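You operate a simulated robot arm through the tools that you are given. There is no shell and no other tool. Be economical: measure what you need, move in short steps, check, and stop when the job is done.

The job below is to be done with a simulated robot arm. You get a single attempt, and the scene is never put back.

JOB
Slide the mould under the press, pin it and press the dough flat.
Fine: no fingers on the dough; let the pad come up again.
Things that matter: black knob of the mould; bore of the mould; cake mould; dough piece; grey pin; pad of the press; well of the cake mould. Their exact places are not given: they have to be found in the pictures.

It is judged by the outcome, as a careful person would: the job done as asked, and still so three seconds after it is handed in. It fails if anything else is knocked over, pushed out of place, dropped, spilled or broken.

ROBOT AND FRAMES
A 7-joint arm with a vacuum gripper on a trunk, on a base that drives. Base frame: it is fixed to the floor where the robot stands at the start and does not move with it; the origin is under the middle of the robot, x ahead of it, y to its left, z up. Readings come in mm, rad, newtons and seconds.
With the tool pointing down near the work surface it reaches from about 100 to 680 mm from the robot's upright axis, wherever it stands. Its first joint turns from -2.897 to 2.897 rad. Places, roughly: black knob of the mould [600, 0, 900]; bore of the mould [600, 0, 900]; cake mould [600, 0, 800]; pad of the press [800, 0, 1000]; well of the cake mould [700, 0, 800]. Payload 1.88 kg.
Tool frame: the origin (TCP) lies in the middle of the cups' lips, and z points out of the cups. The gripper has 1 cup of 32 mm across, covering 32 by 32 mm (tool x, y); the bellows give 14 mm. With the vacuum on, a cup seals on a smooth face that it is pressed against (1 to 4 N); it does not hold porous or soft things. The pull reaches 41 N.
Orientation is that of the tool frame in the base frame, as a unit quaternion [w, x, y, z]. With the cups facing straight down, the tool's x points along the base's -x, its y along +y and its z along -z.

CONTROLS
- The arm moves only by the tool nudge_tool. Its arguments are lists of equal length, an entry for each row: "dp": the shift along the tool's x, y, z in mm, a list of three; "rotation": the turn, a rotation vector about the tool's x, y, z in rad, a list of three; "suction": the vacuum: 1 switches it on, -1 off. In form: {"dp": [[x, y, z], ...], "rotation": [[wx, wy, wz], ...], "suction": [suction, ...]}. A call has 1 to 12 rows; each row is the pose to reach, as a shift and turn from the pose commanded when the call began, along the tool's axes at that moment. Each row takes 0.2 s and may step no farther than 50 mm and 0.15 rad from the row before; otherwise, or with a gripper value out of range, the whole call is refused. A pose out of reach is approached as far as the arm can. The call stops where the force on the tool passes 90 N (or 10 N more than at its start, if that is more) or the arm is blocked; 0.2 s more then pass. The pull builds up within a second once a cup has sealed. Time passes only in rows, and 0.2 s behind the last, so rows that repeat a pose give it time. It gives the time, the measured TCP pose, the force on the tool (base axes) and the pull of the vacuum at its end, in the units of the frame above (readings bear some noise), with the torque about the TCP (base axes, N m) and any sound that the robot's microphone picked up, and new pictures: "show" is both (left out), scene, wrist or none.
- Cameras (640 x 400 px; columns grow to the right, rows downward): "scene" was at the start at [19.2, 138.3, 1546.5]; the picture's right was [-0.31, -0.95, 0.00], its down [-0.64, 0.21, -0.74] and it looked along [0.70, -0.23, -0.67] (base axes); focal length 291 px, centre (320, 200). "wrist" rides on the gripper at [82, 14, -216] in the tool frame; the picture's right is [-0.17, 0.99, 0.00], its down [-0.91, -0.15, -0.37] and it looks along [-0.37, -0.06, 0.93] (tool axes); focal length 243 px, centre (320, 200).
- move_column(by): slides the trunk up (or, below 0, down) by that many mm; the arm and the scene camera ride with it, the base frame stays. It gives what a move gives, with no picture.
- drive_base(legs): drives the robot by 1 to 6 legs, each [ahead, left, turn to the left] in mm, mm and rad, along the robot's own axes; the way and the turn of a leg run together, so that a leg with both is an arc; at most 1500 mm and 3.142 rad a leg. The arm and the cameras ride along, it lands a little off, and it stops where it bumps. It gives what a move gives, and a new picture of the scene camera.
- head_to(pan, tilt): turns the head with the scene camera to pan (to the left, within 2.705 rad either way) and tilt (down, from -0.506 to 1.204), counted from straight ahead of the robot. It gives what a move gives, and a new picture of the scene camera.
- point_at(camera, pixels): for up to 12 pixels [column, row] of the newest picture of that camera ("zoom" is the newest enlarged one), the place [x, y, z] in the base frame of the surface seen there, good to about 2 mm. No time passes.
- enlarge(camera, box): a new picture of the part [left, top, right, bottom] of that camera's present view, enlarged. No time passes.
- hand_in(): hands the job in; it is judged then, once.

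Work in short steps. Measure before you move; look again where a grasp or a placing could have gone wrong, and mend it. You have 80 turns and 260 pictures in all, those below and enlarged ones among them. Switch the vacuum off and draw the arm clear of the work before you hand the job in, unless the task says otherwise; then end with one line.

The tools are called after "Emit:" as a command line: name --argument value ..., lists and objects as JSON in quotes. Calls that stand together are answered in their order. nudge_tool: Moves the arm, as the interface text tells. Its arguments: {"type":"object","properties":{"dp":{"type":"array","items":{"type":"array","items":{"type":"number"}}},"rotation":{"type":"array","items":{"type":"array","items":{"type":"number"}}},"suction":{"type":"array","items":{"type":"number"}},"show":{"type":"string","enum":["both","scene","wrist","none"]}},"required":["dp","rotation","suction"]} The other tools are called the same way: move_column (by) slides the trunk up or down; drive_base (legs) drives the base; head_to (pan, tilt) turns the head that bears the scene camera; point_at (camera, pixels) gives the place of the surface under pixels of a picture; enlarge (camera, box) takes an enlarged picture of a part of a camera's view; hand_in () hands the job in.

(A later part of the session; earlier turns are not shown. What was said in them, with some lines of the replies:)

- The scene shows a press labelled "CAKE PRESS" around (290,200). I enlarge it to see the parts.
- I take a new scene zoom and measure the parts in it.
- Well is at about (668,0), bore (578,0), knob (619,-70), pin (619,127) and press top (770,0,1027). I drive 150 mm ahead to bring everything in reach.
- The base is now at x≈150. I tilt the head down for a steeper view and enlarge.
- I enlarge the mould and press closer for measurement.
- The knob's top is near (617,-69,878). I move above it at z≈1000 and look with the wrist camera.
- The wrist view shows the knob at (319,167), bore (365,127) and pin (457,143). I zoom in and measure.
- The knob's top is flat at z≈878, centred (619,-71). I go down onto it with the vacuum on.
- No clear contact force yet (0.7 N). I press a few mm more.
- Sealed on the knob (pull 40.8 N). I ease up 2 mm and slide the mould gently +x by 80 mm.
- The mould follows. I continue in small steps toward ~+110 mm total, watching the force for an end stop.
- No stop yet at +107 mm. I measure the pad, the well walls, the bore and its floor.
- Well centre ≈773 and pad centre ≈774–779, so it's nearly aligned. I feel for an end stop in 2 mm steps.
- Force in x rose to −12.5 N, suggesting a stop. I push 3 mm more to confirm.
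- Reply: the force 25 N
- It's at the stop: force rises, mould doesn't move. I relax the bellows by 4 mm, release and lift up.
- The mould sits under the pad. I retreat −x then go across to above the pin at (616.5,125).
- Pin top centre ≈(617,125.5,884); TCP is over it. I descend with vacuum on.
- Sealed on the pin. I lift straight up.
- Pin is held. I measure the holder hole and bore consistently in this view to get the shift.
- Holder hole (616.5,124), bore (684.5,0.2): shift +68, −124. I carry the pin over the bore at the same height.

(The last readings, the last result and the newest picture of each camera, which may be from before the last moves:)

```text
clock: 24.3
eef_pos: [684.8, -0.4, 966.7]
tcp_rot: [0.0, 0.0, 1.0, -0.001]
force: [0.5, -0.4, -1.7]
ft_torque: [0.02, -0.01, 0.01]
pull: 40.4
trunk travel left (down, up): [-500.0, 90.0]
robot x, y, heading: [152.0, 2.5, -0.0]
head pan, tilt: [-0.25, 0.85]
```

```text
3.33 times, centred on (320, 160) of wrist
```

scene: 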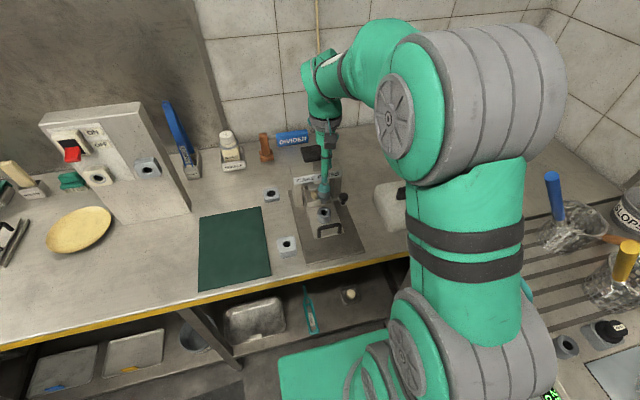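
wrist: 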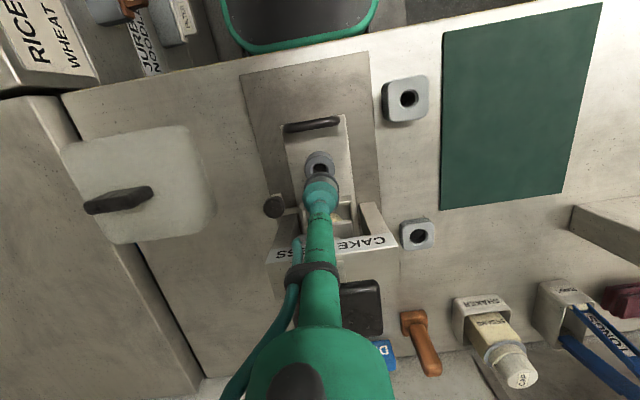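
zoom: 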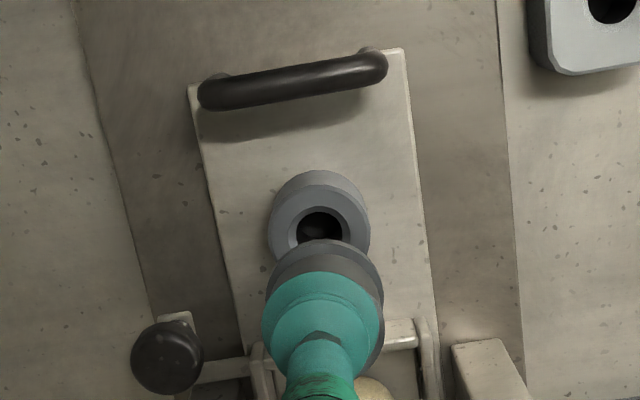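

Pin lines up with the bore in both views. I lower 35 mm to bring the shank near the rim and recheck.

Emit:
nudge_tool --dp '[[0, 0, 15], [0, 0, 28], [0, 0, 35], [0, 0, 35]]' --rotation '[[0, 0, 0], [0, 0, 0], [0, 0, 0], [0, 0, 0]]' --suction '[1, 1, 1, 1]'

Emit:
enlarge --camera "scene" --box '[296, 170, 352, 240]'

Emit:
enlarge --camera "wrist" --box '[270, 130, 370, 205]'

```text
clock: 25.3
eef_pos: [683.8, 0.5, 931.2]
tcp_rot: [0.0, 0.0, 1.0, 0.0]
force: [-0.5, -0.3, -0.9]
ft_torque: [0.01, -0.01, 0.01]
pull: 41.1
trunk travel left (down, up): [-500.0, 90.0]
robot x, y, heading: [148.8, 1.4, 0.003]
head pan, tilt: [-0.25, 0.85]
```

scene: 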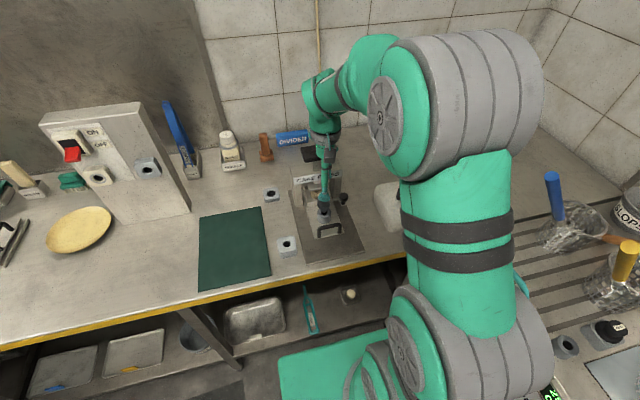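
wrist: 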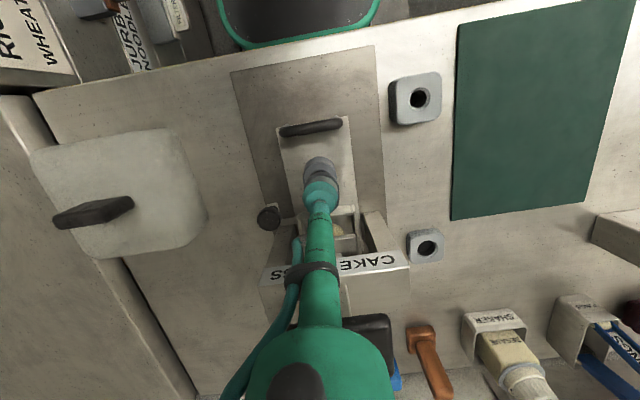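

```text
5.71 times, centred on (324, 205) of scene
```

zoom: 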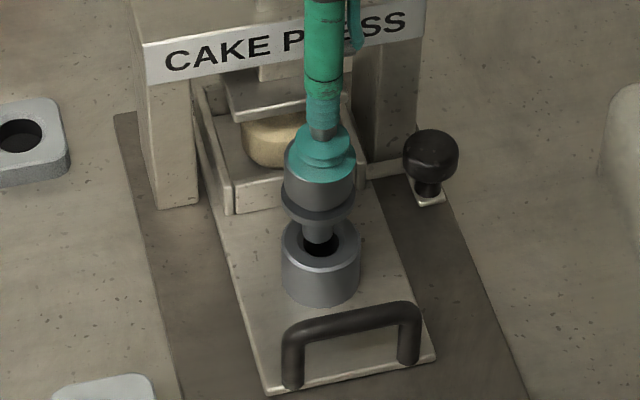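

```text
5.33 times, centred on (320, 168) of wrist
```

zoom: 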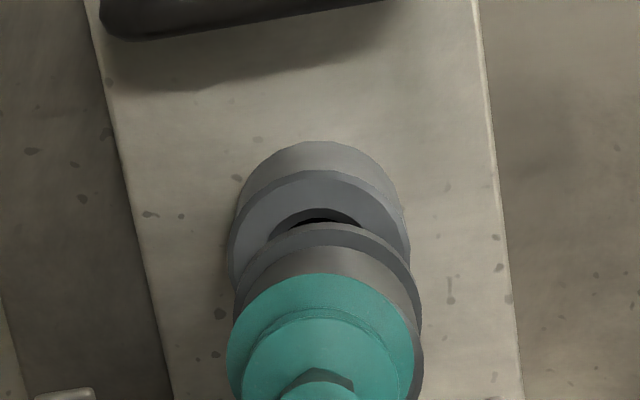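

The shank is over the bore mouth. I lower slowly and watch the force.

Emit:
nudge_tool --dp '[[0, 0, 4], [0, 0, 8], [0, 0, 12], [0, 0, 16], [0, 0, 20], [0, 0, 20]]' --rotation '[[0, 0, 0], [0, 0, 0], [0, 0, 0], [0, 0, 0], [0, 0, 0], [0, 0, 0]]' --suction '[1, 1, 1, 1, 1, 1]'

Emit:
enlarge --camera "scene" --box '[296, 170, 352, 240]'

```text
clock: 26.7
eef_pos: [683.4, 0.4, 911.8]
tcp_rot: [0.0, 0.0, 1.0, 0.0]
force: [0.3, -0.2, -0.9]
ft_torque: [-0.03, -0.01, -0.02]
pull: 40.7
trunk travel left (down, up): [-500.0, 90.0]
robot x, y, heading: [149.7, 0.9, 0.002]
head pan, tilt: [-0.25, 0.85]
```

scene: 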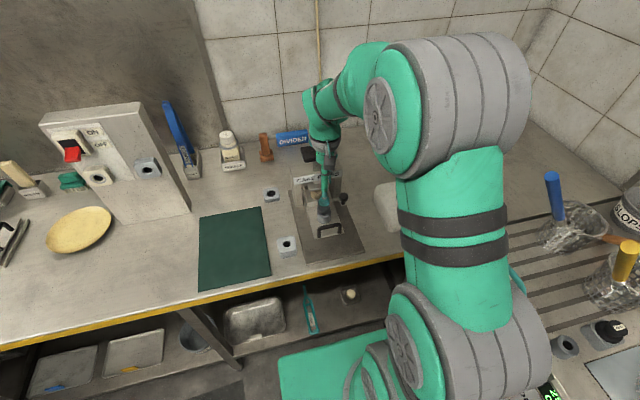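
wrist: 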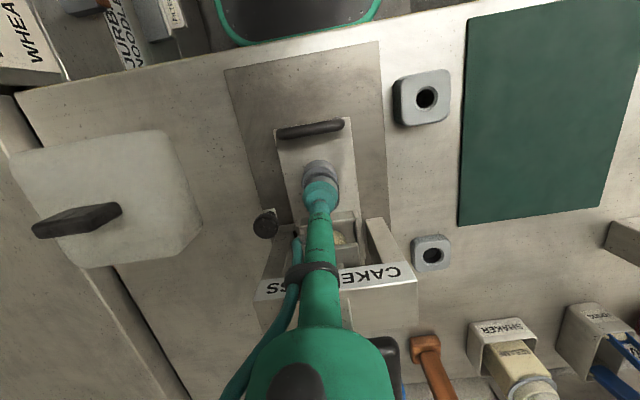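

```text
5.71 times, centred on (324, 205) of scene
```

zoom: 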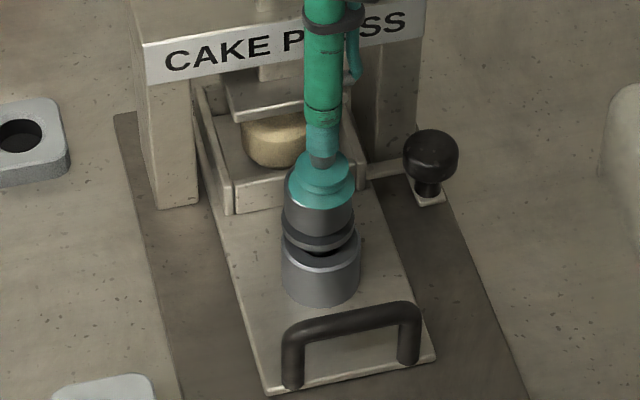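

Shank is entering the bore without force. I go on down until the flange seats.

Emit:
nudge_tool --dp '[[0, 0, 4], [0, 0, 8], [0, 0, 12], [0, 0, 15], [0, 0, 15]]' --rotation '[[0, 0, 0], [0, 0, 0], [0, 0, 0], [0, 0, 0], [0, 0, 0]]' --suction '[1, 1, 1, 1, 1]'

Emit:
enlarge --camera "scene" --box '[296, 170, 352, 240]'

```text
clock: 27.9
eef_pos: [683.3, 0.1, 899.6]
tcp_rot: [0.002, 0.001, 1.0, -0.001]
force: [-3.6, -1.1, 19.1]
ft_torque: [0.04, 0.19, -0.05]
pull: 40.7
trunk travel left (down, up): [-500.0, 90.0]
robot x, y, heading: [149.5, 2.5, -0.001]
head pan, tilt: [-0.25, 0.85]
```

scene: 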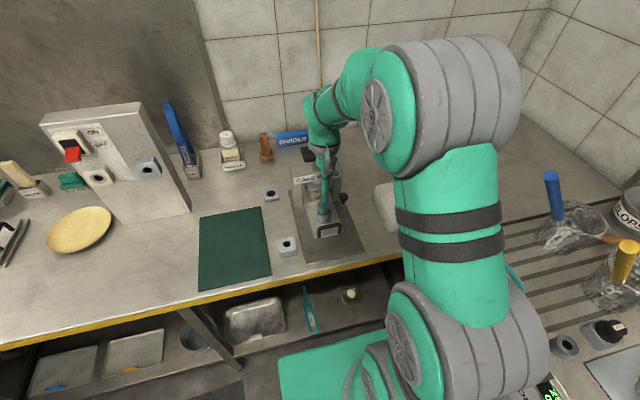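
wrist: 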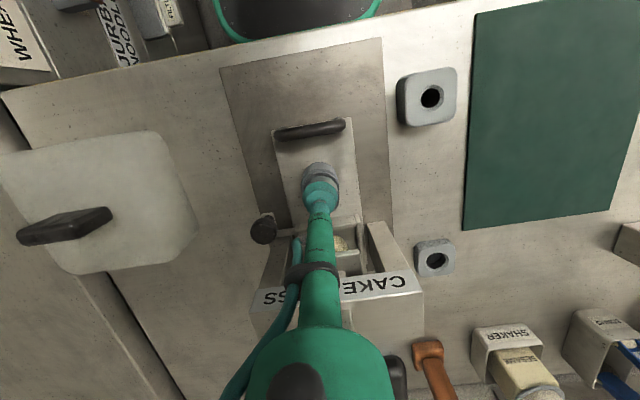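

```text
5.71 times, centred on (324, 205) of scene
```

zoom: 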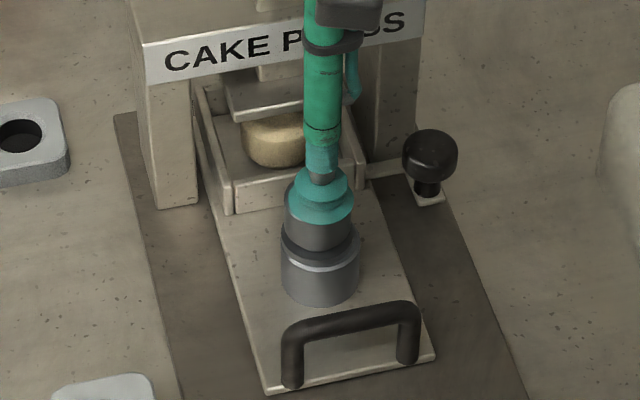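

Contact with 19 N, flange near the rim. I press 3 mm more to see whether it seats further, then release and lift.

Emit:
nudge_tool --dp '[[0, 0, 3], [0, 0, 3], [0, 0, -4], [0, 0, -4], [0, 0, -4], [0, 0, -4], [0, 0, -4], [0, 0, -10], [0, 0, -40], [0, 0, -85], [0, 0, -110], [0, 0, -110]]' --rotation '[[0, 0, 0], [0, 0, 0], [0, 0, 0], [0, 0, 0], [0, 0, 0], [0, 0, 0], [0, 0, 0], [0, 0, 0], [0, 0, 0], [0, 0, 0], [0, 0, 0], [0, 0, 0]]' --suction '[1, 1, 1, -1, -1, -1, -1, -1, -1, -1, -1, -1]'

Emit:
enlarge --camera "scene" --box '[296, 170, 352, 240]'

Emit:
enlarge --camera "wrist" --box '[240, 100, 400, 220]'

```text
clock: 30.5
eef_pos: [683.3, -0.3, 1008.2]
tcp_rot: [0.0, 0.0, 1.0, 0.0]
force: [-0.7, 0.4, -0.1]
ft_torque: [0.02, -0.01, -0.05]
pull: 0.0
trunk travel left (down, up): [-500.0, 90.0]
robot x, y, heading: [153.5, -1.6, 0.001]
head pan, tilt: [-0.25, 0.85]
```

scene: 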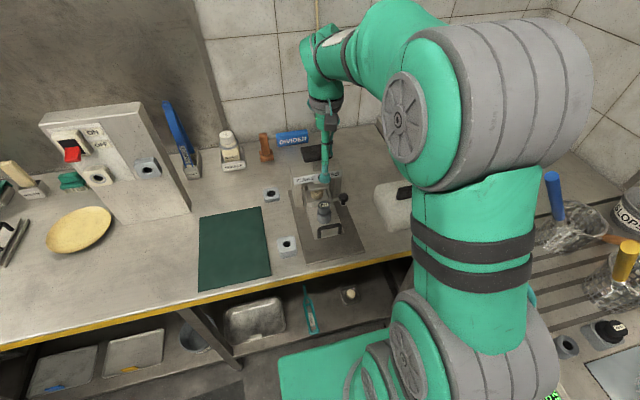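
wrist: 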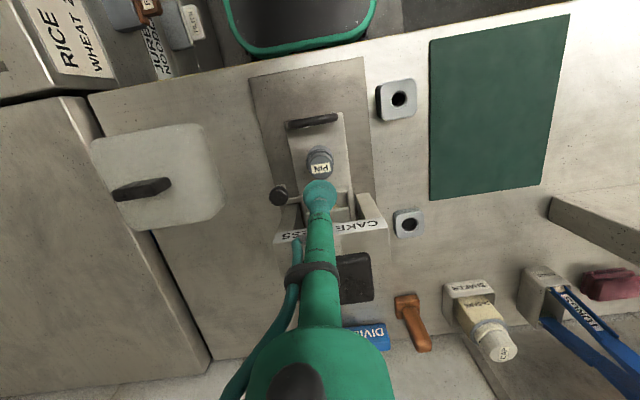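

```text
5.71 times, centred on (324, 205) of scene
```

zoom: 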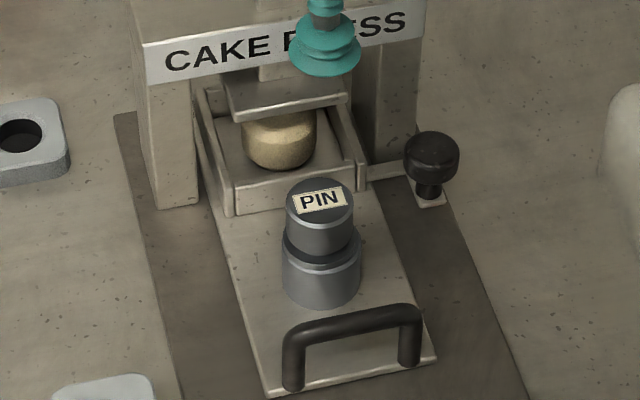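

```text
3.33 times, centred on (320, 160) of wrist
```

zoom: 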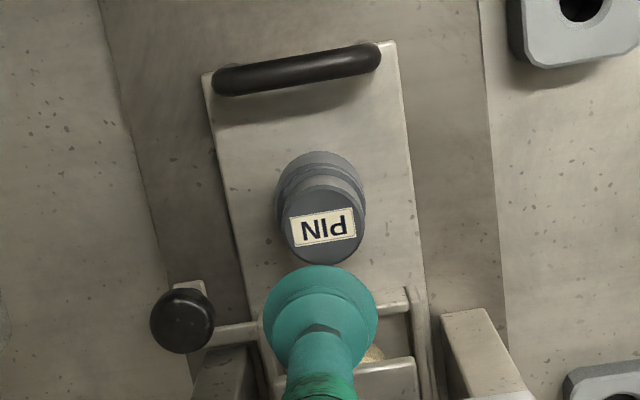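

I check the pin's top height against the collar rim.

Emit:
point_at --camera "zoom" --pixels '[[323, 240], [300, 210], [350, 215], [323, 196], [320, 160], [280, 200], [362, 200]]'

Emit:
enlarge --camera "scene" --box '[308, 186, 340, 226]'

Emit:
point_at --camera "zoom" --pixels '[[300, 120], [250, 240], [295, 265], [215, 210], [370, 220], [295, 285]]'

```text
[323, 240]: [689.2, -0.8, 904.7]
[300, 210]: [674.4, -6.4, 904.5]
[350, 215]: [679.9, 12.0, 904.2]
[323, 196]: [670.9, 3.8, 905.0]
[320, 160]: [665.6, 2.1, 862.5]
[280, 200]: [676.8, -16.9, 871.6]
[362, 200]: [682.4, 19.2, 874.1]
```

```text
10.00 times, centred on (324, 206) of scene
```

zoom: 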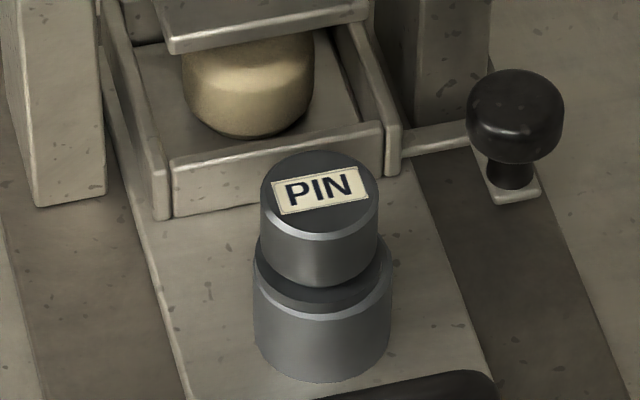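

```text
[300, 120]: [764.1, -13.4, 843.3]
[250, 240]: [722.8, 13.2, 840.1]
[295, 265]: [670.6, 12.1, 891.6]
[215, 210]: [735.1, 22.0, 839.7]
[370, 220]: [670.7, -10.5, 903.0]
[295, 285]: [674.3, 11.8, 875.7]
```

The pin is fully seated (top 904.5, 33.5 over the rim as in its holder). Now I go up and over the press's black top plate at (774,0).

Emit:
nudge_tool --dp '[[0, 0, -40], [0, 0, -72], [-45, 0, -72], [-91, 0, -72], [-91, 0, -72]]' --rotation '[[0, 0, 0], [0, 0, 0], [0, 0, 0], [0, 0, 0], [0, 0, 0]]' --suction '[-1, -1, -1, -1, -1]'

Emit:
enlarge --camera "wrist" --box '[240, 120, 400, 240]'

```text
clock: 31.7
eef_pos: [774.6, 0.2, 1078.5]
tcp_rot: [-0.001, 0.001, 1.0, 0.0]
force: [-0.1, 0.3, -0.2]
ft_torque: [-0.01, 0.04, 0.03]
pull: 0.0
trunk travel left (down, up): [-500.0, 90.0]
robot x, y, heading: [153.0, 1.4, -0.0]
head pan, tilt: [-0.25, 0.85]
```

scene: 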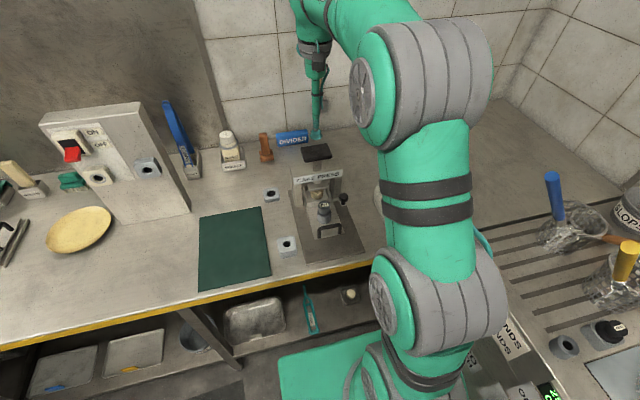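
wrist: 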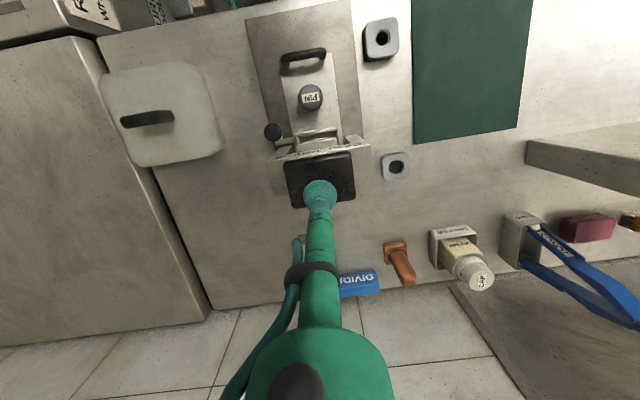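

```text
3.33 times, centred on (320, 180) of wrist
```

zoom: 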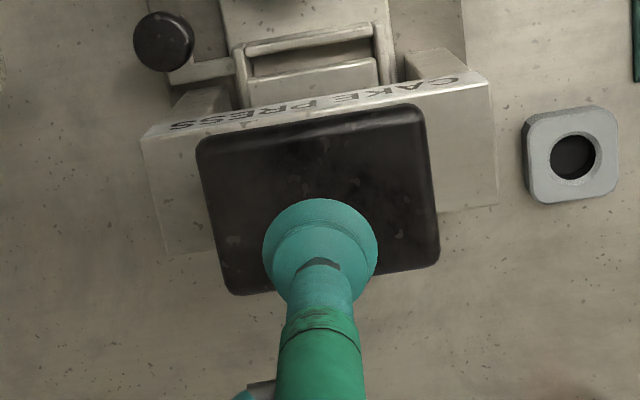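

Cup is over the top plate. I come down to light contact and press a little to feel the spring.

Emit:
nudge_tool --dp '[[0, 0, 40], [0, 0, 50], [0, 0, 56], [0, 0, 62], [0, 0, 68], [0, 0, 68]]' --rotation '[[0, 0, 0], [0, 0, 0], [0, 0, 0], [0, 0, 0], [0, 0, 0], [0, 0, 0]]' --suction '[-1, -1, -1, -1, -1, -1]' --show "scene"

Emit:
enlarge --camera "scene" --box '[280, 125, 360, 225]'

```text
clock: 33.1
eef_pos: [774.1, -0.1, 1012.5]
tcp_rot: [0.0, 0.0, 1.0, 0.0]
force: [0.6, 0.0, 2.3]
ft_torque: [-0.02, -0.02, 0.01]
pull: 0.1
trunk travel left (down, up): [-500.0, 90.0]
robot x, y, heading: [151.6, -0.9, -0.002]
head pan, tilt: [-0.25, 0.85]
```

scene: 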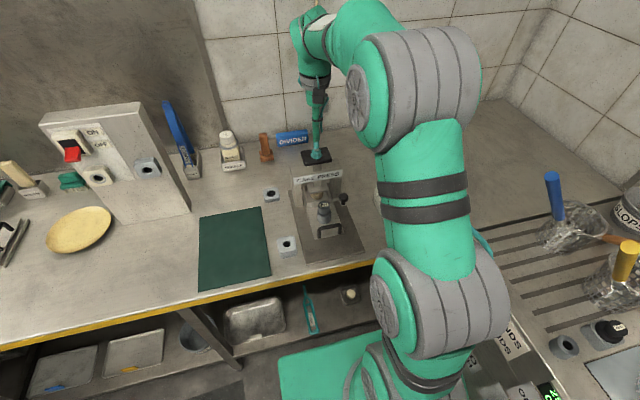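

```text
4.00 times, centred on (320, 175) of scene
```

zoom: 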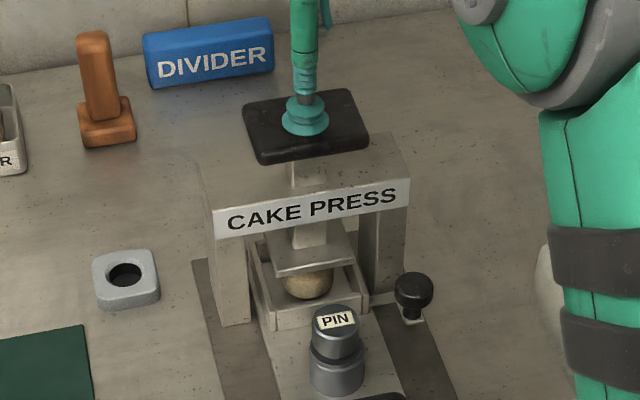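

The plate follows with just 2.3 N. I continue slowly downward onto the dough.

Emit:
nudge_tool --dp '[[0, 0, 4], [0, 0, 8], [0, 0, 12], [0, 0, 16], [0, 0, 20], [0, 0, 24], [0, 0, 24]]' --rotation '[[0, 0, 0], [0, 0, 0], [0, 0, 0], [0, 0, 0], [0, 0, 0], [0, 0, 0], [0, 0, 0]]' --suction '[-1, -1, -1, -1, -1, -1, -1]' --show "scene"

Emit:
enlarge --camera "scene" --box '[280, 125, 360, 225]'

```text
clock: 34.7
eef_pos: [774.6, 1.4, 988.3]
tcp_rot: [0.0, 0.0, 1.0, 0.0]
force: [-1.2, -0.7, 5.9]
ft_torque: [0.02, -0.03, -0.02]
pull: 0.1
trunk travel left (down, up): [-500.0, 90.0]
robot x, y, heading: [150.0, 1.3, -0.001]
head pan, tilt: [-0.25, 0.85]
```

scene: 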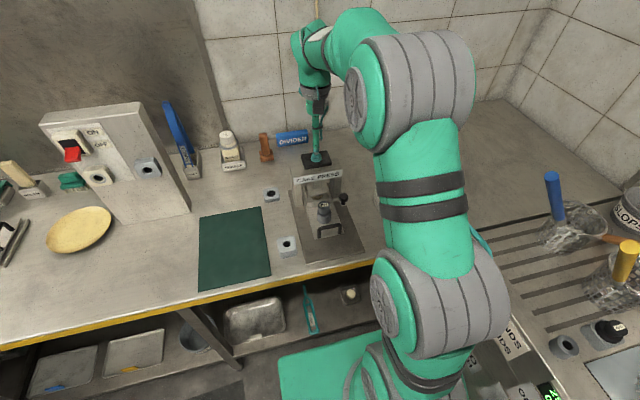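

```text
4.00 times, centred on (320, 175) of scene
```

zoom: 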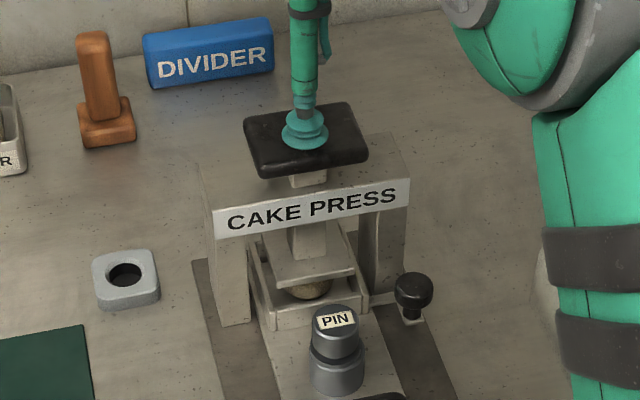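

The pad moves down cleanly and aligned; force 5.9 N. I keep pressing in small steps and hold.

Emit:
nudge_tool --dp '[[0, 0, 4], [0, 0, 8], [0, 0, 12], [0, 0, 16], [0, 0, 20], [0, 0, 24], [0, 0, 24]]' --rotation '[[0, 0, 0], [0, 0, 0], [0, 0, 0], [0, 0, 0], [0, 0, 0], [0, 0, 0], [0, 0, 0]]' --suction '[-1, -1, -1, -1, -1, -1, -1]' --show "scene"

Emit:
enlarge --camera "scene" --box '[280, 125, 360, 225]'

```text
clock: 36.3
eef_pos: [775.5, 0.1, 967.8]
tcp_rot: [0.003, 0.001, 1.0, 0.0]
force: [0.9, 0.1, 26.3]
ft_torque: [-0.03, 0.05, 0.08]
pull: 0.0
trunk travel left (down, up): [-500.0, 90.0]
robot x, y, heading: [151.5, 0.3, -0.001]
head pan, tilt: [-0.25, 0.85]
```

scene: 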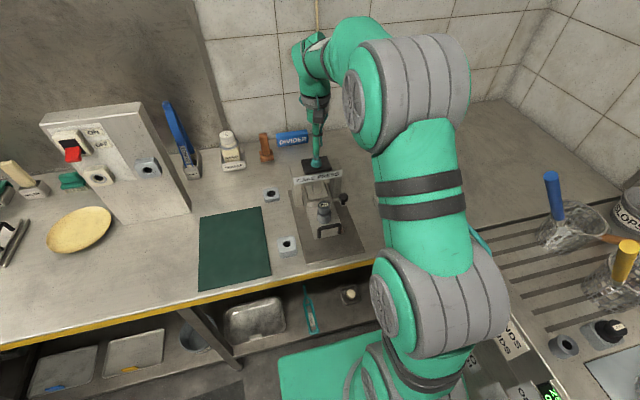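

```text
4.00 times, centred on (320, 175) of scene
```

zoom: 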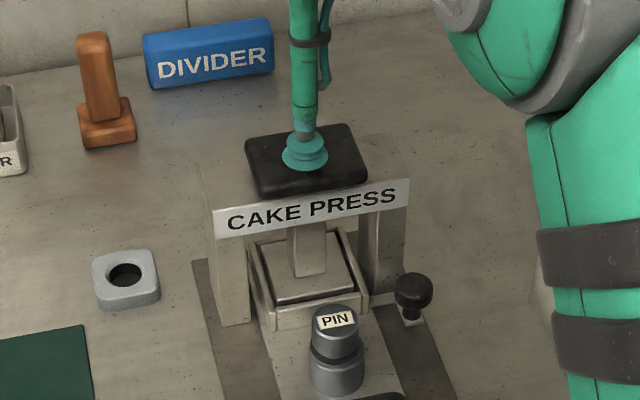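

The pad is in the well with 26 N. I press further, a few mm at a time, to find the end.

Emit:
nudge_tool --dp '[[0, 0, 2], [0, 0, 4], [0, 0, 6], [0, 0, 6], [0, 0, 6]]' --rotation '[[0, 0, 0], [0, 0, 0], [0, 0, 0], [0, 0, 0], [0, 0, 0]]' --suction '[-1, -1, -1, -1, -1]' --show "none"

Emit:
enlarge --camera "scene" --box '[280, 125, 360, 225]'

Emit:
point_at --camera "zoom" --pixels '[[260, 145], [340, 165], [320, 260], [310, 288], [265, 250]]'

```text
clock: 37.5
eef_pos: [774.8, 0.3, 965.7]
tcp_rot: [0.008, 0.0, 1.0, 0.0]
force: [-4.1, 0.7, 56.1]
ft_torque: [-0.05, -0.15, 0.0]
pull: 0.1
trunk travel left (down, up): [-500.0, 90.0]
robot x, y, heading: [154.0, 3.6, -0.001]
head pan, tilt: [-0.25, 0.85]
```

```text
4.00 times, centred on (320, 175) of scene
```

zoom: 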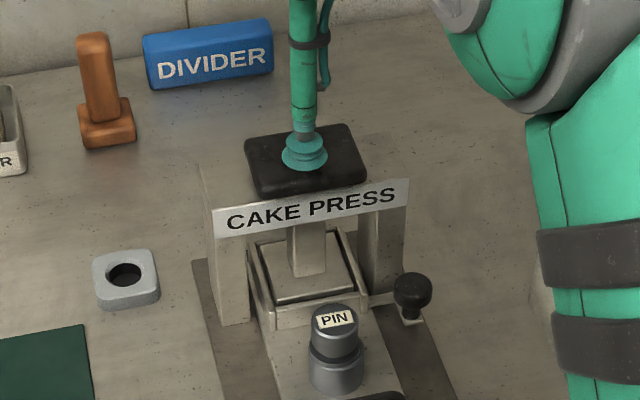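

```text
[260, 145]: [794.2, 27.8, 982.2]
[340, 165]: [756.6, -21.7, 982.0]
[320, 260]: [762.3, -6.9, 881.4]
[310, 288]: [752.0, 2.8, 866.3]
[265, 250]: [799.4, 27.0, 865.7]
```

The plate hardly moves between 26 and 56 N, so it's near its end. I push to ~75 N and hold about a second.

Emit:
nudge_tool --dp '[[0, 0, 2], [0, 0, 4], [0, 0, 4], [0, 0, 4], [0, 0, 4], [0, 0, 4], [0, 0, 4]]' --rotation '[[0, 0, 0], [0, 0, 0], [0, 0, 0], [0, 0, 0], [0, 0, 0], [0, 0, 0], [0, 0, 0]]' --suction '[-1, -1, -1, -1, -1, -1, -1]' --show "none"

Emit:
enlarge --camera "scene" --box '[280, 125, 360, 225]'

Emit:
point_at --camera "zoom" --pixels '[[260, 145], [340, 165], [310, 288], [265, 250]]'

```text
clock: 39.1
eef_pos: [775.9, 0.1, 964.9]
tcp_rot: [0.01, 0.0, 1.0, 0.0]
force: [-13.4, -1.3, 68.7]
ft_torque: [0.02, -0.37, -0.1]
pull: 0.2
trunk travel left (down, up): [-500.0, 90.0]
robot x, y, heading: [149.5, 0.1, -0.003]
head pan, tilt: [-0.25, 0.85]
```

```text
4.00 times, centred on (320, 175) of scene
```

zoom: 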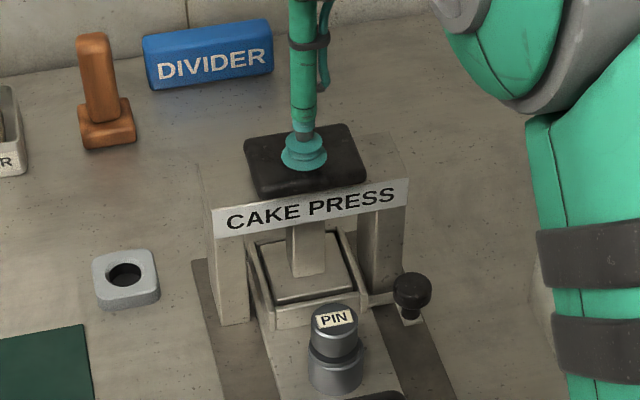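

```text
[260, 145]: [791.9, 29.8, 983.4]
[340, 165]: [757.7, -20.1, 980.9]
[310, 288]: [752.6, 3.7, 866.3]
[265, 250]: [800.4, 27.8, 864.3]
```

It's at its end stop (plate 982, pad unmoved at 69 N). I raise slowly to let the pad come up.

Emit:
nudge_tool --dp '[[0, 0, -5], [0, 0, -12], [0, 0, -20], [0, 0, -30], [0, 0, -40], [0, 0, -55], [0, 0, -75], [0, 0, -100], [0, 0, -130], [0, 0, -130]]' --rotation '[[0, 0, 0], [0, 0, 0], [0, 0, 0], [0, 0, 0], [0, 0, 0], [0, 0, 0], [0, 0, 0], [0, 0, 0], [0, 0, 0], [0, 0, 0]]' --suction '[-1, -1, -1, -1, -1, -1, -1, -1, -1, -1]' --show "scene"

Emit:
enlarge --camera "scene" --box '[290, 145, 360, 225]'

Emit:
enlarge --camera "scene" --box '[304, 175, 340, 215]'

```text
clock: 41.3
eef_pos: [774.5, 0.5, 1084.4]
tcp_rot: [0.0, 0.0, 1.0, 0.0]
force: [0.0, -0.4, -0.8]
ft_torque: [0.01, 0.01, 0.02]
pull: 0.1
trunk travel left (down, up): [-500.0, 90.0]
robot x, y, heading: [151.7, 0.6, 0.002]
head pan, tilt: [-0.25, 0.85]
```

scene: 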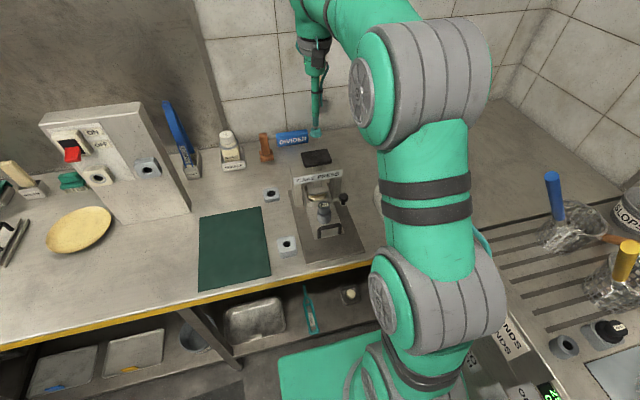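

```text
5.00 times, centred on (325, 185) of scene
```

zoom: 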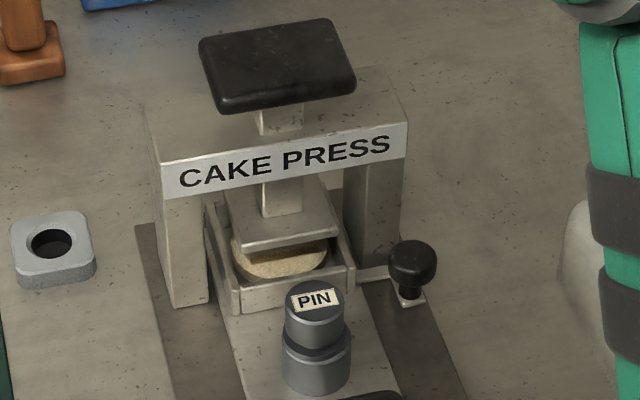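

```text
10.00 times, centred on (322, 195) of scene
```

zoom: 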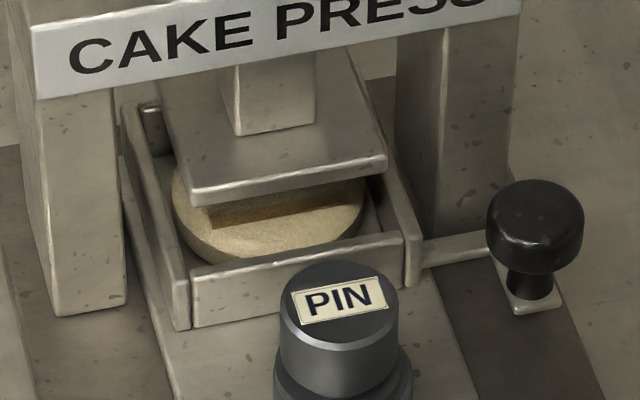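

Dough is a flat disc and the pad is coming up. I draw the arm clear, and check the pad's height.

Emit:
nudge_tool --dp '[[40, 20, -10], [80, 50, -30], [120, 80, -50], [160, 105, -70], [200, 130, -90], [240, 140, -100], [240, 140, -100], [240, 140, -100]]' --rotation '[[0, 0, 0], [0, 0, 0], [0, 0, 0], [0, 0, 0], [0, 0, 0], [0, 0, 0], [0, 0, 0], [0, 0, 0]]' --suction '[-1, -1, -1, -1, -1, -1, -1, -1]'

Emit:
enlarge --camera "scene" --box '[290, 145, 360, 225]'

Emit:
point_at --camera "zoom" --pixels '[[275, 60], [240, 235], [310, 225], [290, 265], [315, 297], [315, 245]]'

```text
refused: row 2 steps farther than a row can; nothing moved
```

```text
5.00 times, centred on (325, 185) of scene
```

zoom: 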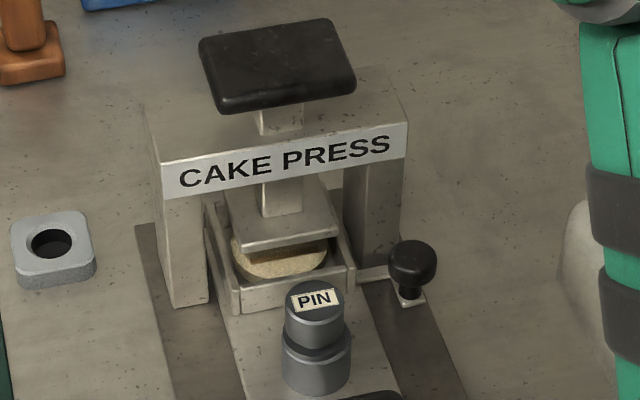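

```text
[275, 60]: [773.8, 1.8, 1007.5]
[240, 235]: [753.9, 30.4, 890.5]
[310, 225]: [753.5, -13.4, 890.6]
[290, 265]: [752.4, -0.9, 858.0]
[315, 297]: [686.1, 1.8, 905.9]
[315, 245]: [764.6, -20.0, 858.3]
```

The plate is at 1007 (was 1026), still rising maybe. I retreat with smaller steps and check again.

Emit:
nudge_tool --dp '[[35, 15, -10], [70, 35, -25], [105, 55, -40], [140, 75, -55], [175, 95, -70], [210, 115, -85], [240, 135, -95], [240, 135, -95]]' --rotation '[[0, 0, 0], [0, 0, 0], [0, 0, 0], [0, 0, 0], [0, 0, 0], [0, 0, 0], [0, 0, 0], [0, 0, 0]]' --suction '[-1, -1, -1, -1, -1, -1, -1, -1]'

Emit:
enlarge --camera "scene" --box '[290, 145, 360, 225]'

Emit:
point_at --camera "zoom" --pixels '[[275, 60], [240, 230], [310, 220], [290, 265], [315, 297], [315, 245]]'

```text
clock: 43.1
eef_pos: [533.8, 137.4, 1179.8]
tcp_rot: [0.0, 0.0, 1.0, 0.0]
force: [-0.3, -0.2, 0.0]
ft_torque: [-0.02, -0.06, -0.02]
pull: 0.1
trunk travel left (down, up): [-500.0, 90.0]
robot x, y, heading: [150.6, 0.4, 0.005]
head pan, tilt: [-0.25, 0.85]
```

scene: 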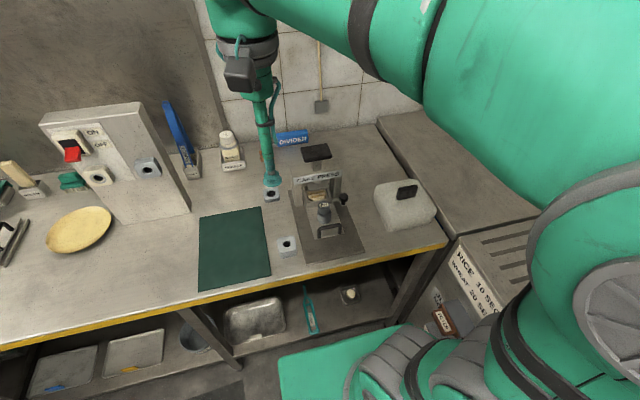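
wrist: 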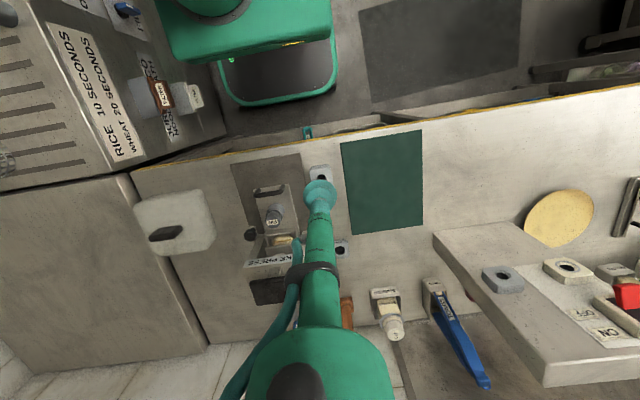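

```text
5.00 times, centred on (325, 185) of scene
```

zoom: 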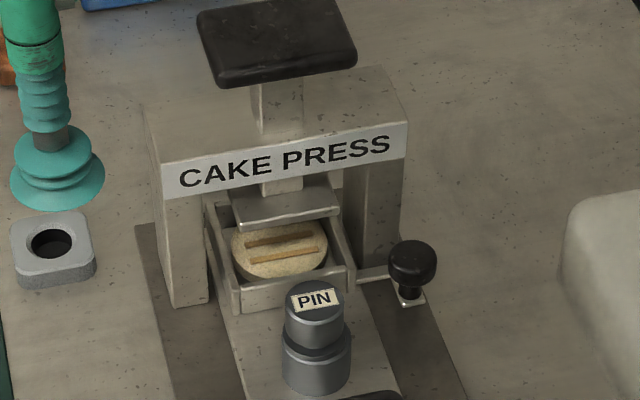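

```text
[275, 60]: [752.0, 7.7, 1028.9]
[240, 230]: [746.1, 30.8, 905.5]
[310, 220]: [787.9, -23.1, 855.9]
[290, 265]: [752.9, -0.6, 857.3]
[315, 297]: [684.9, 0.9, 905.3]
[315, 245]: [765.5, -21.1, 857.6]
```

The pad is back up (plate 1028), the dough is flat with the pad's imprint, the pin seated at 905, and the arm clear. I hand in.

Emit:
hand_in

```text
The job is handed in.
```

The mould is slid under the press to its stop and pinned. The dough is pressed flat without being touched, the pad is back up, and the job is handed in with the vacuum off and the arm clear.
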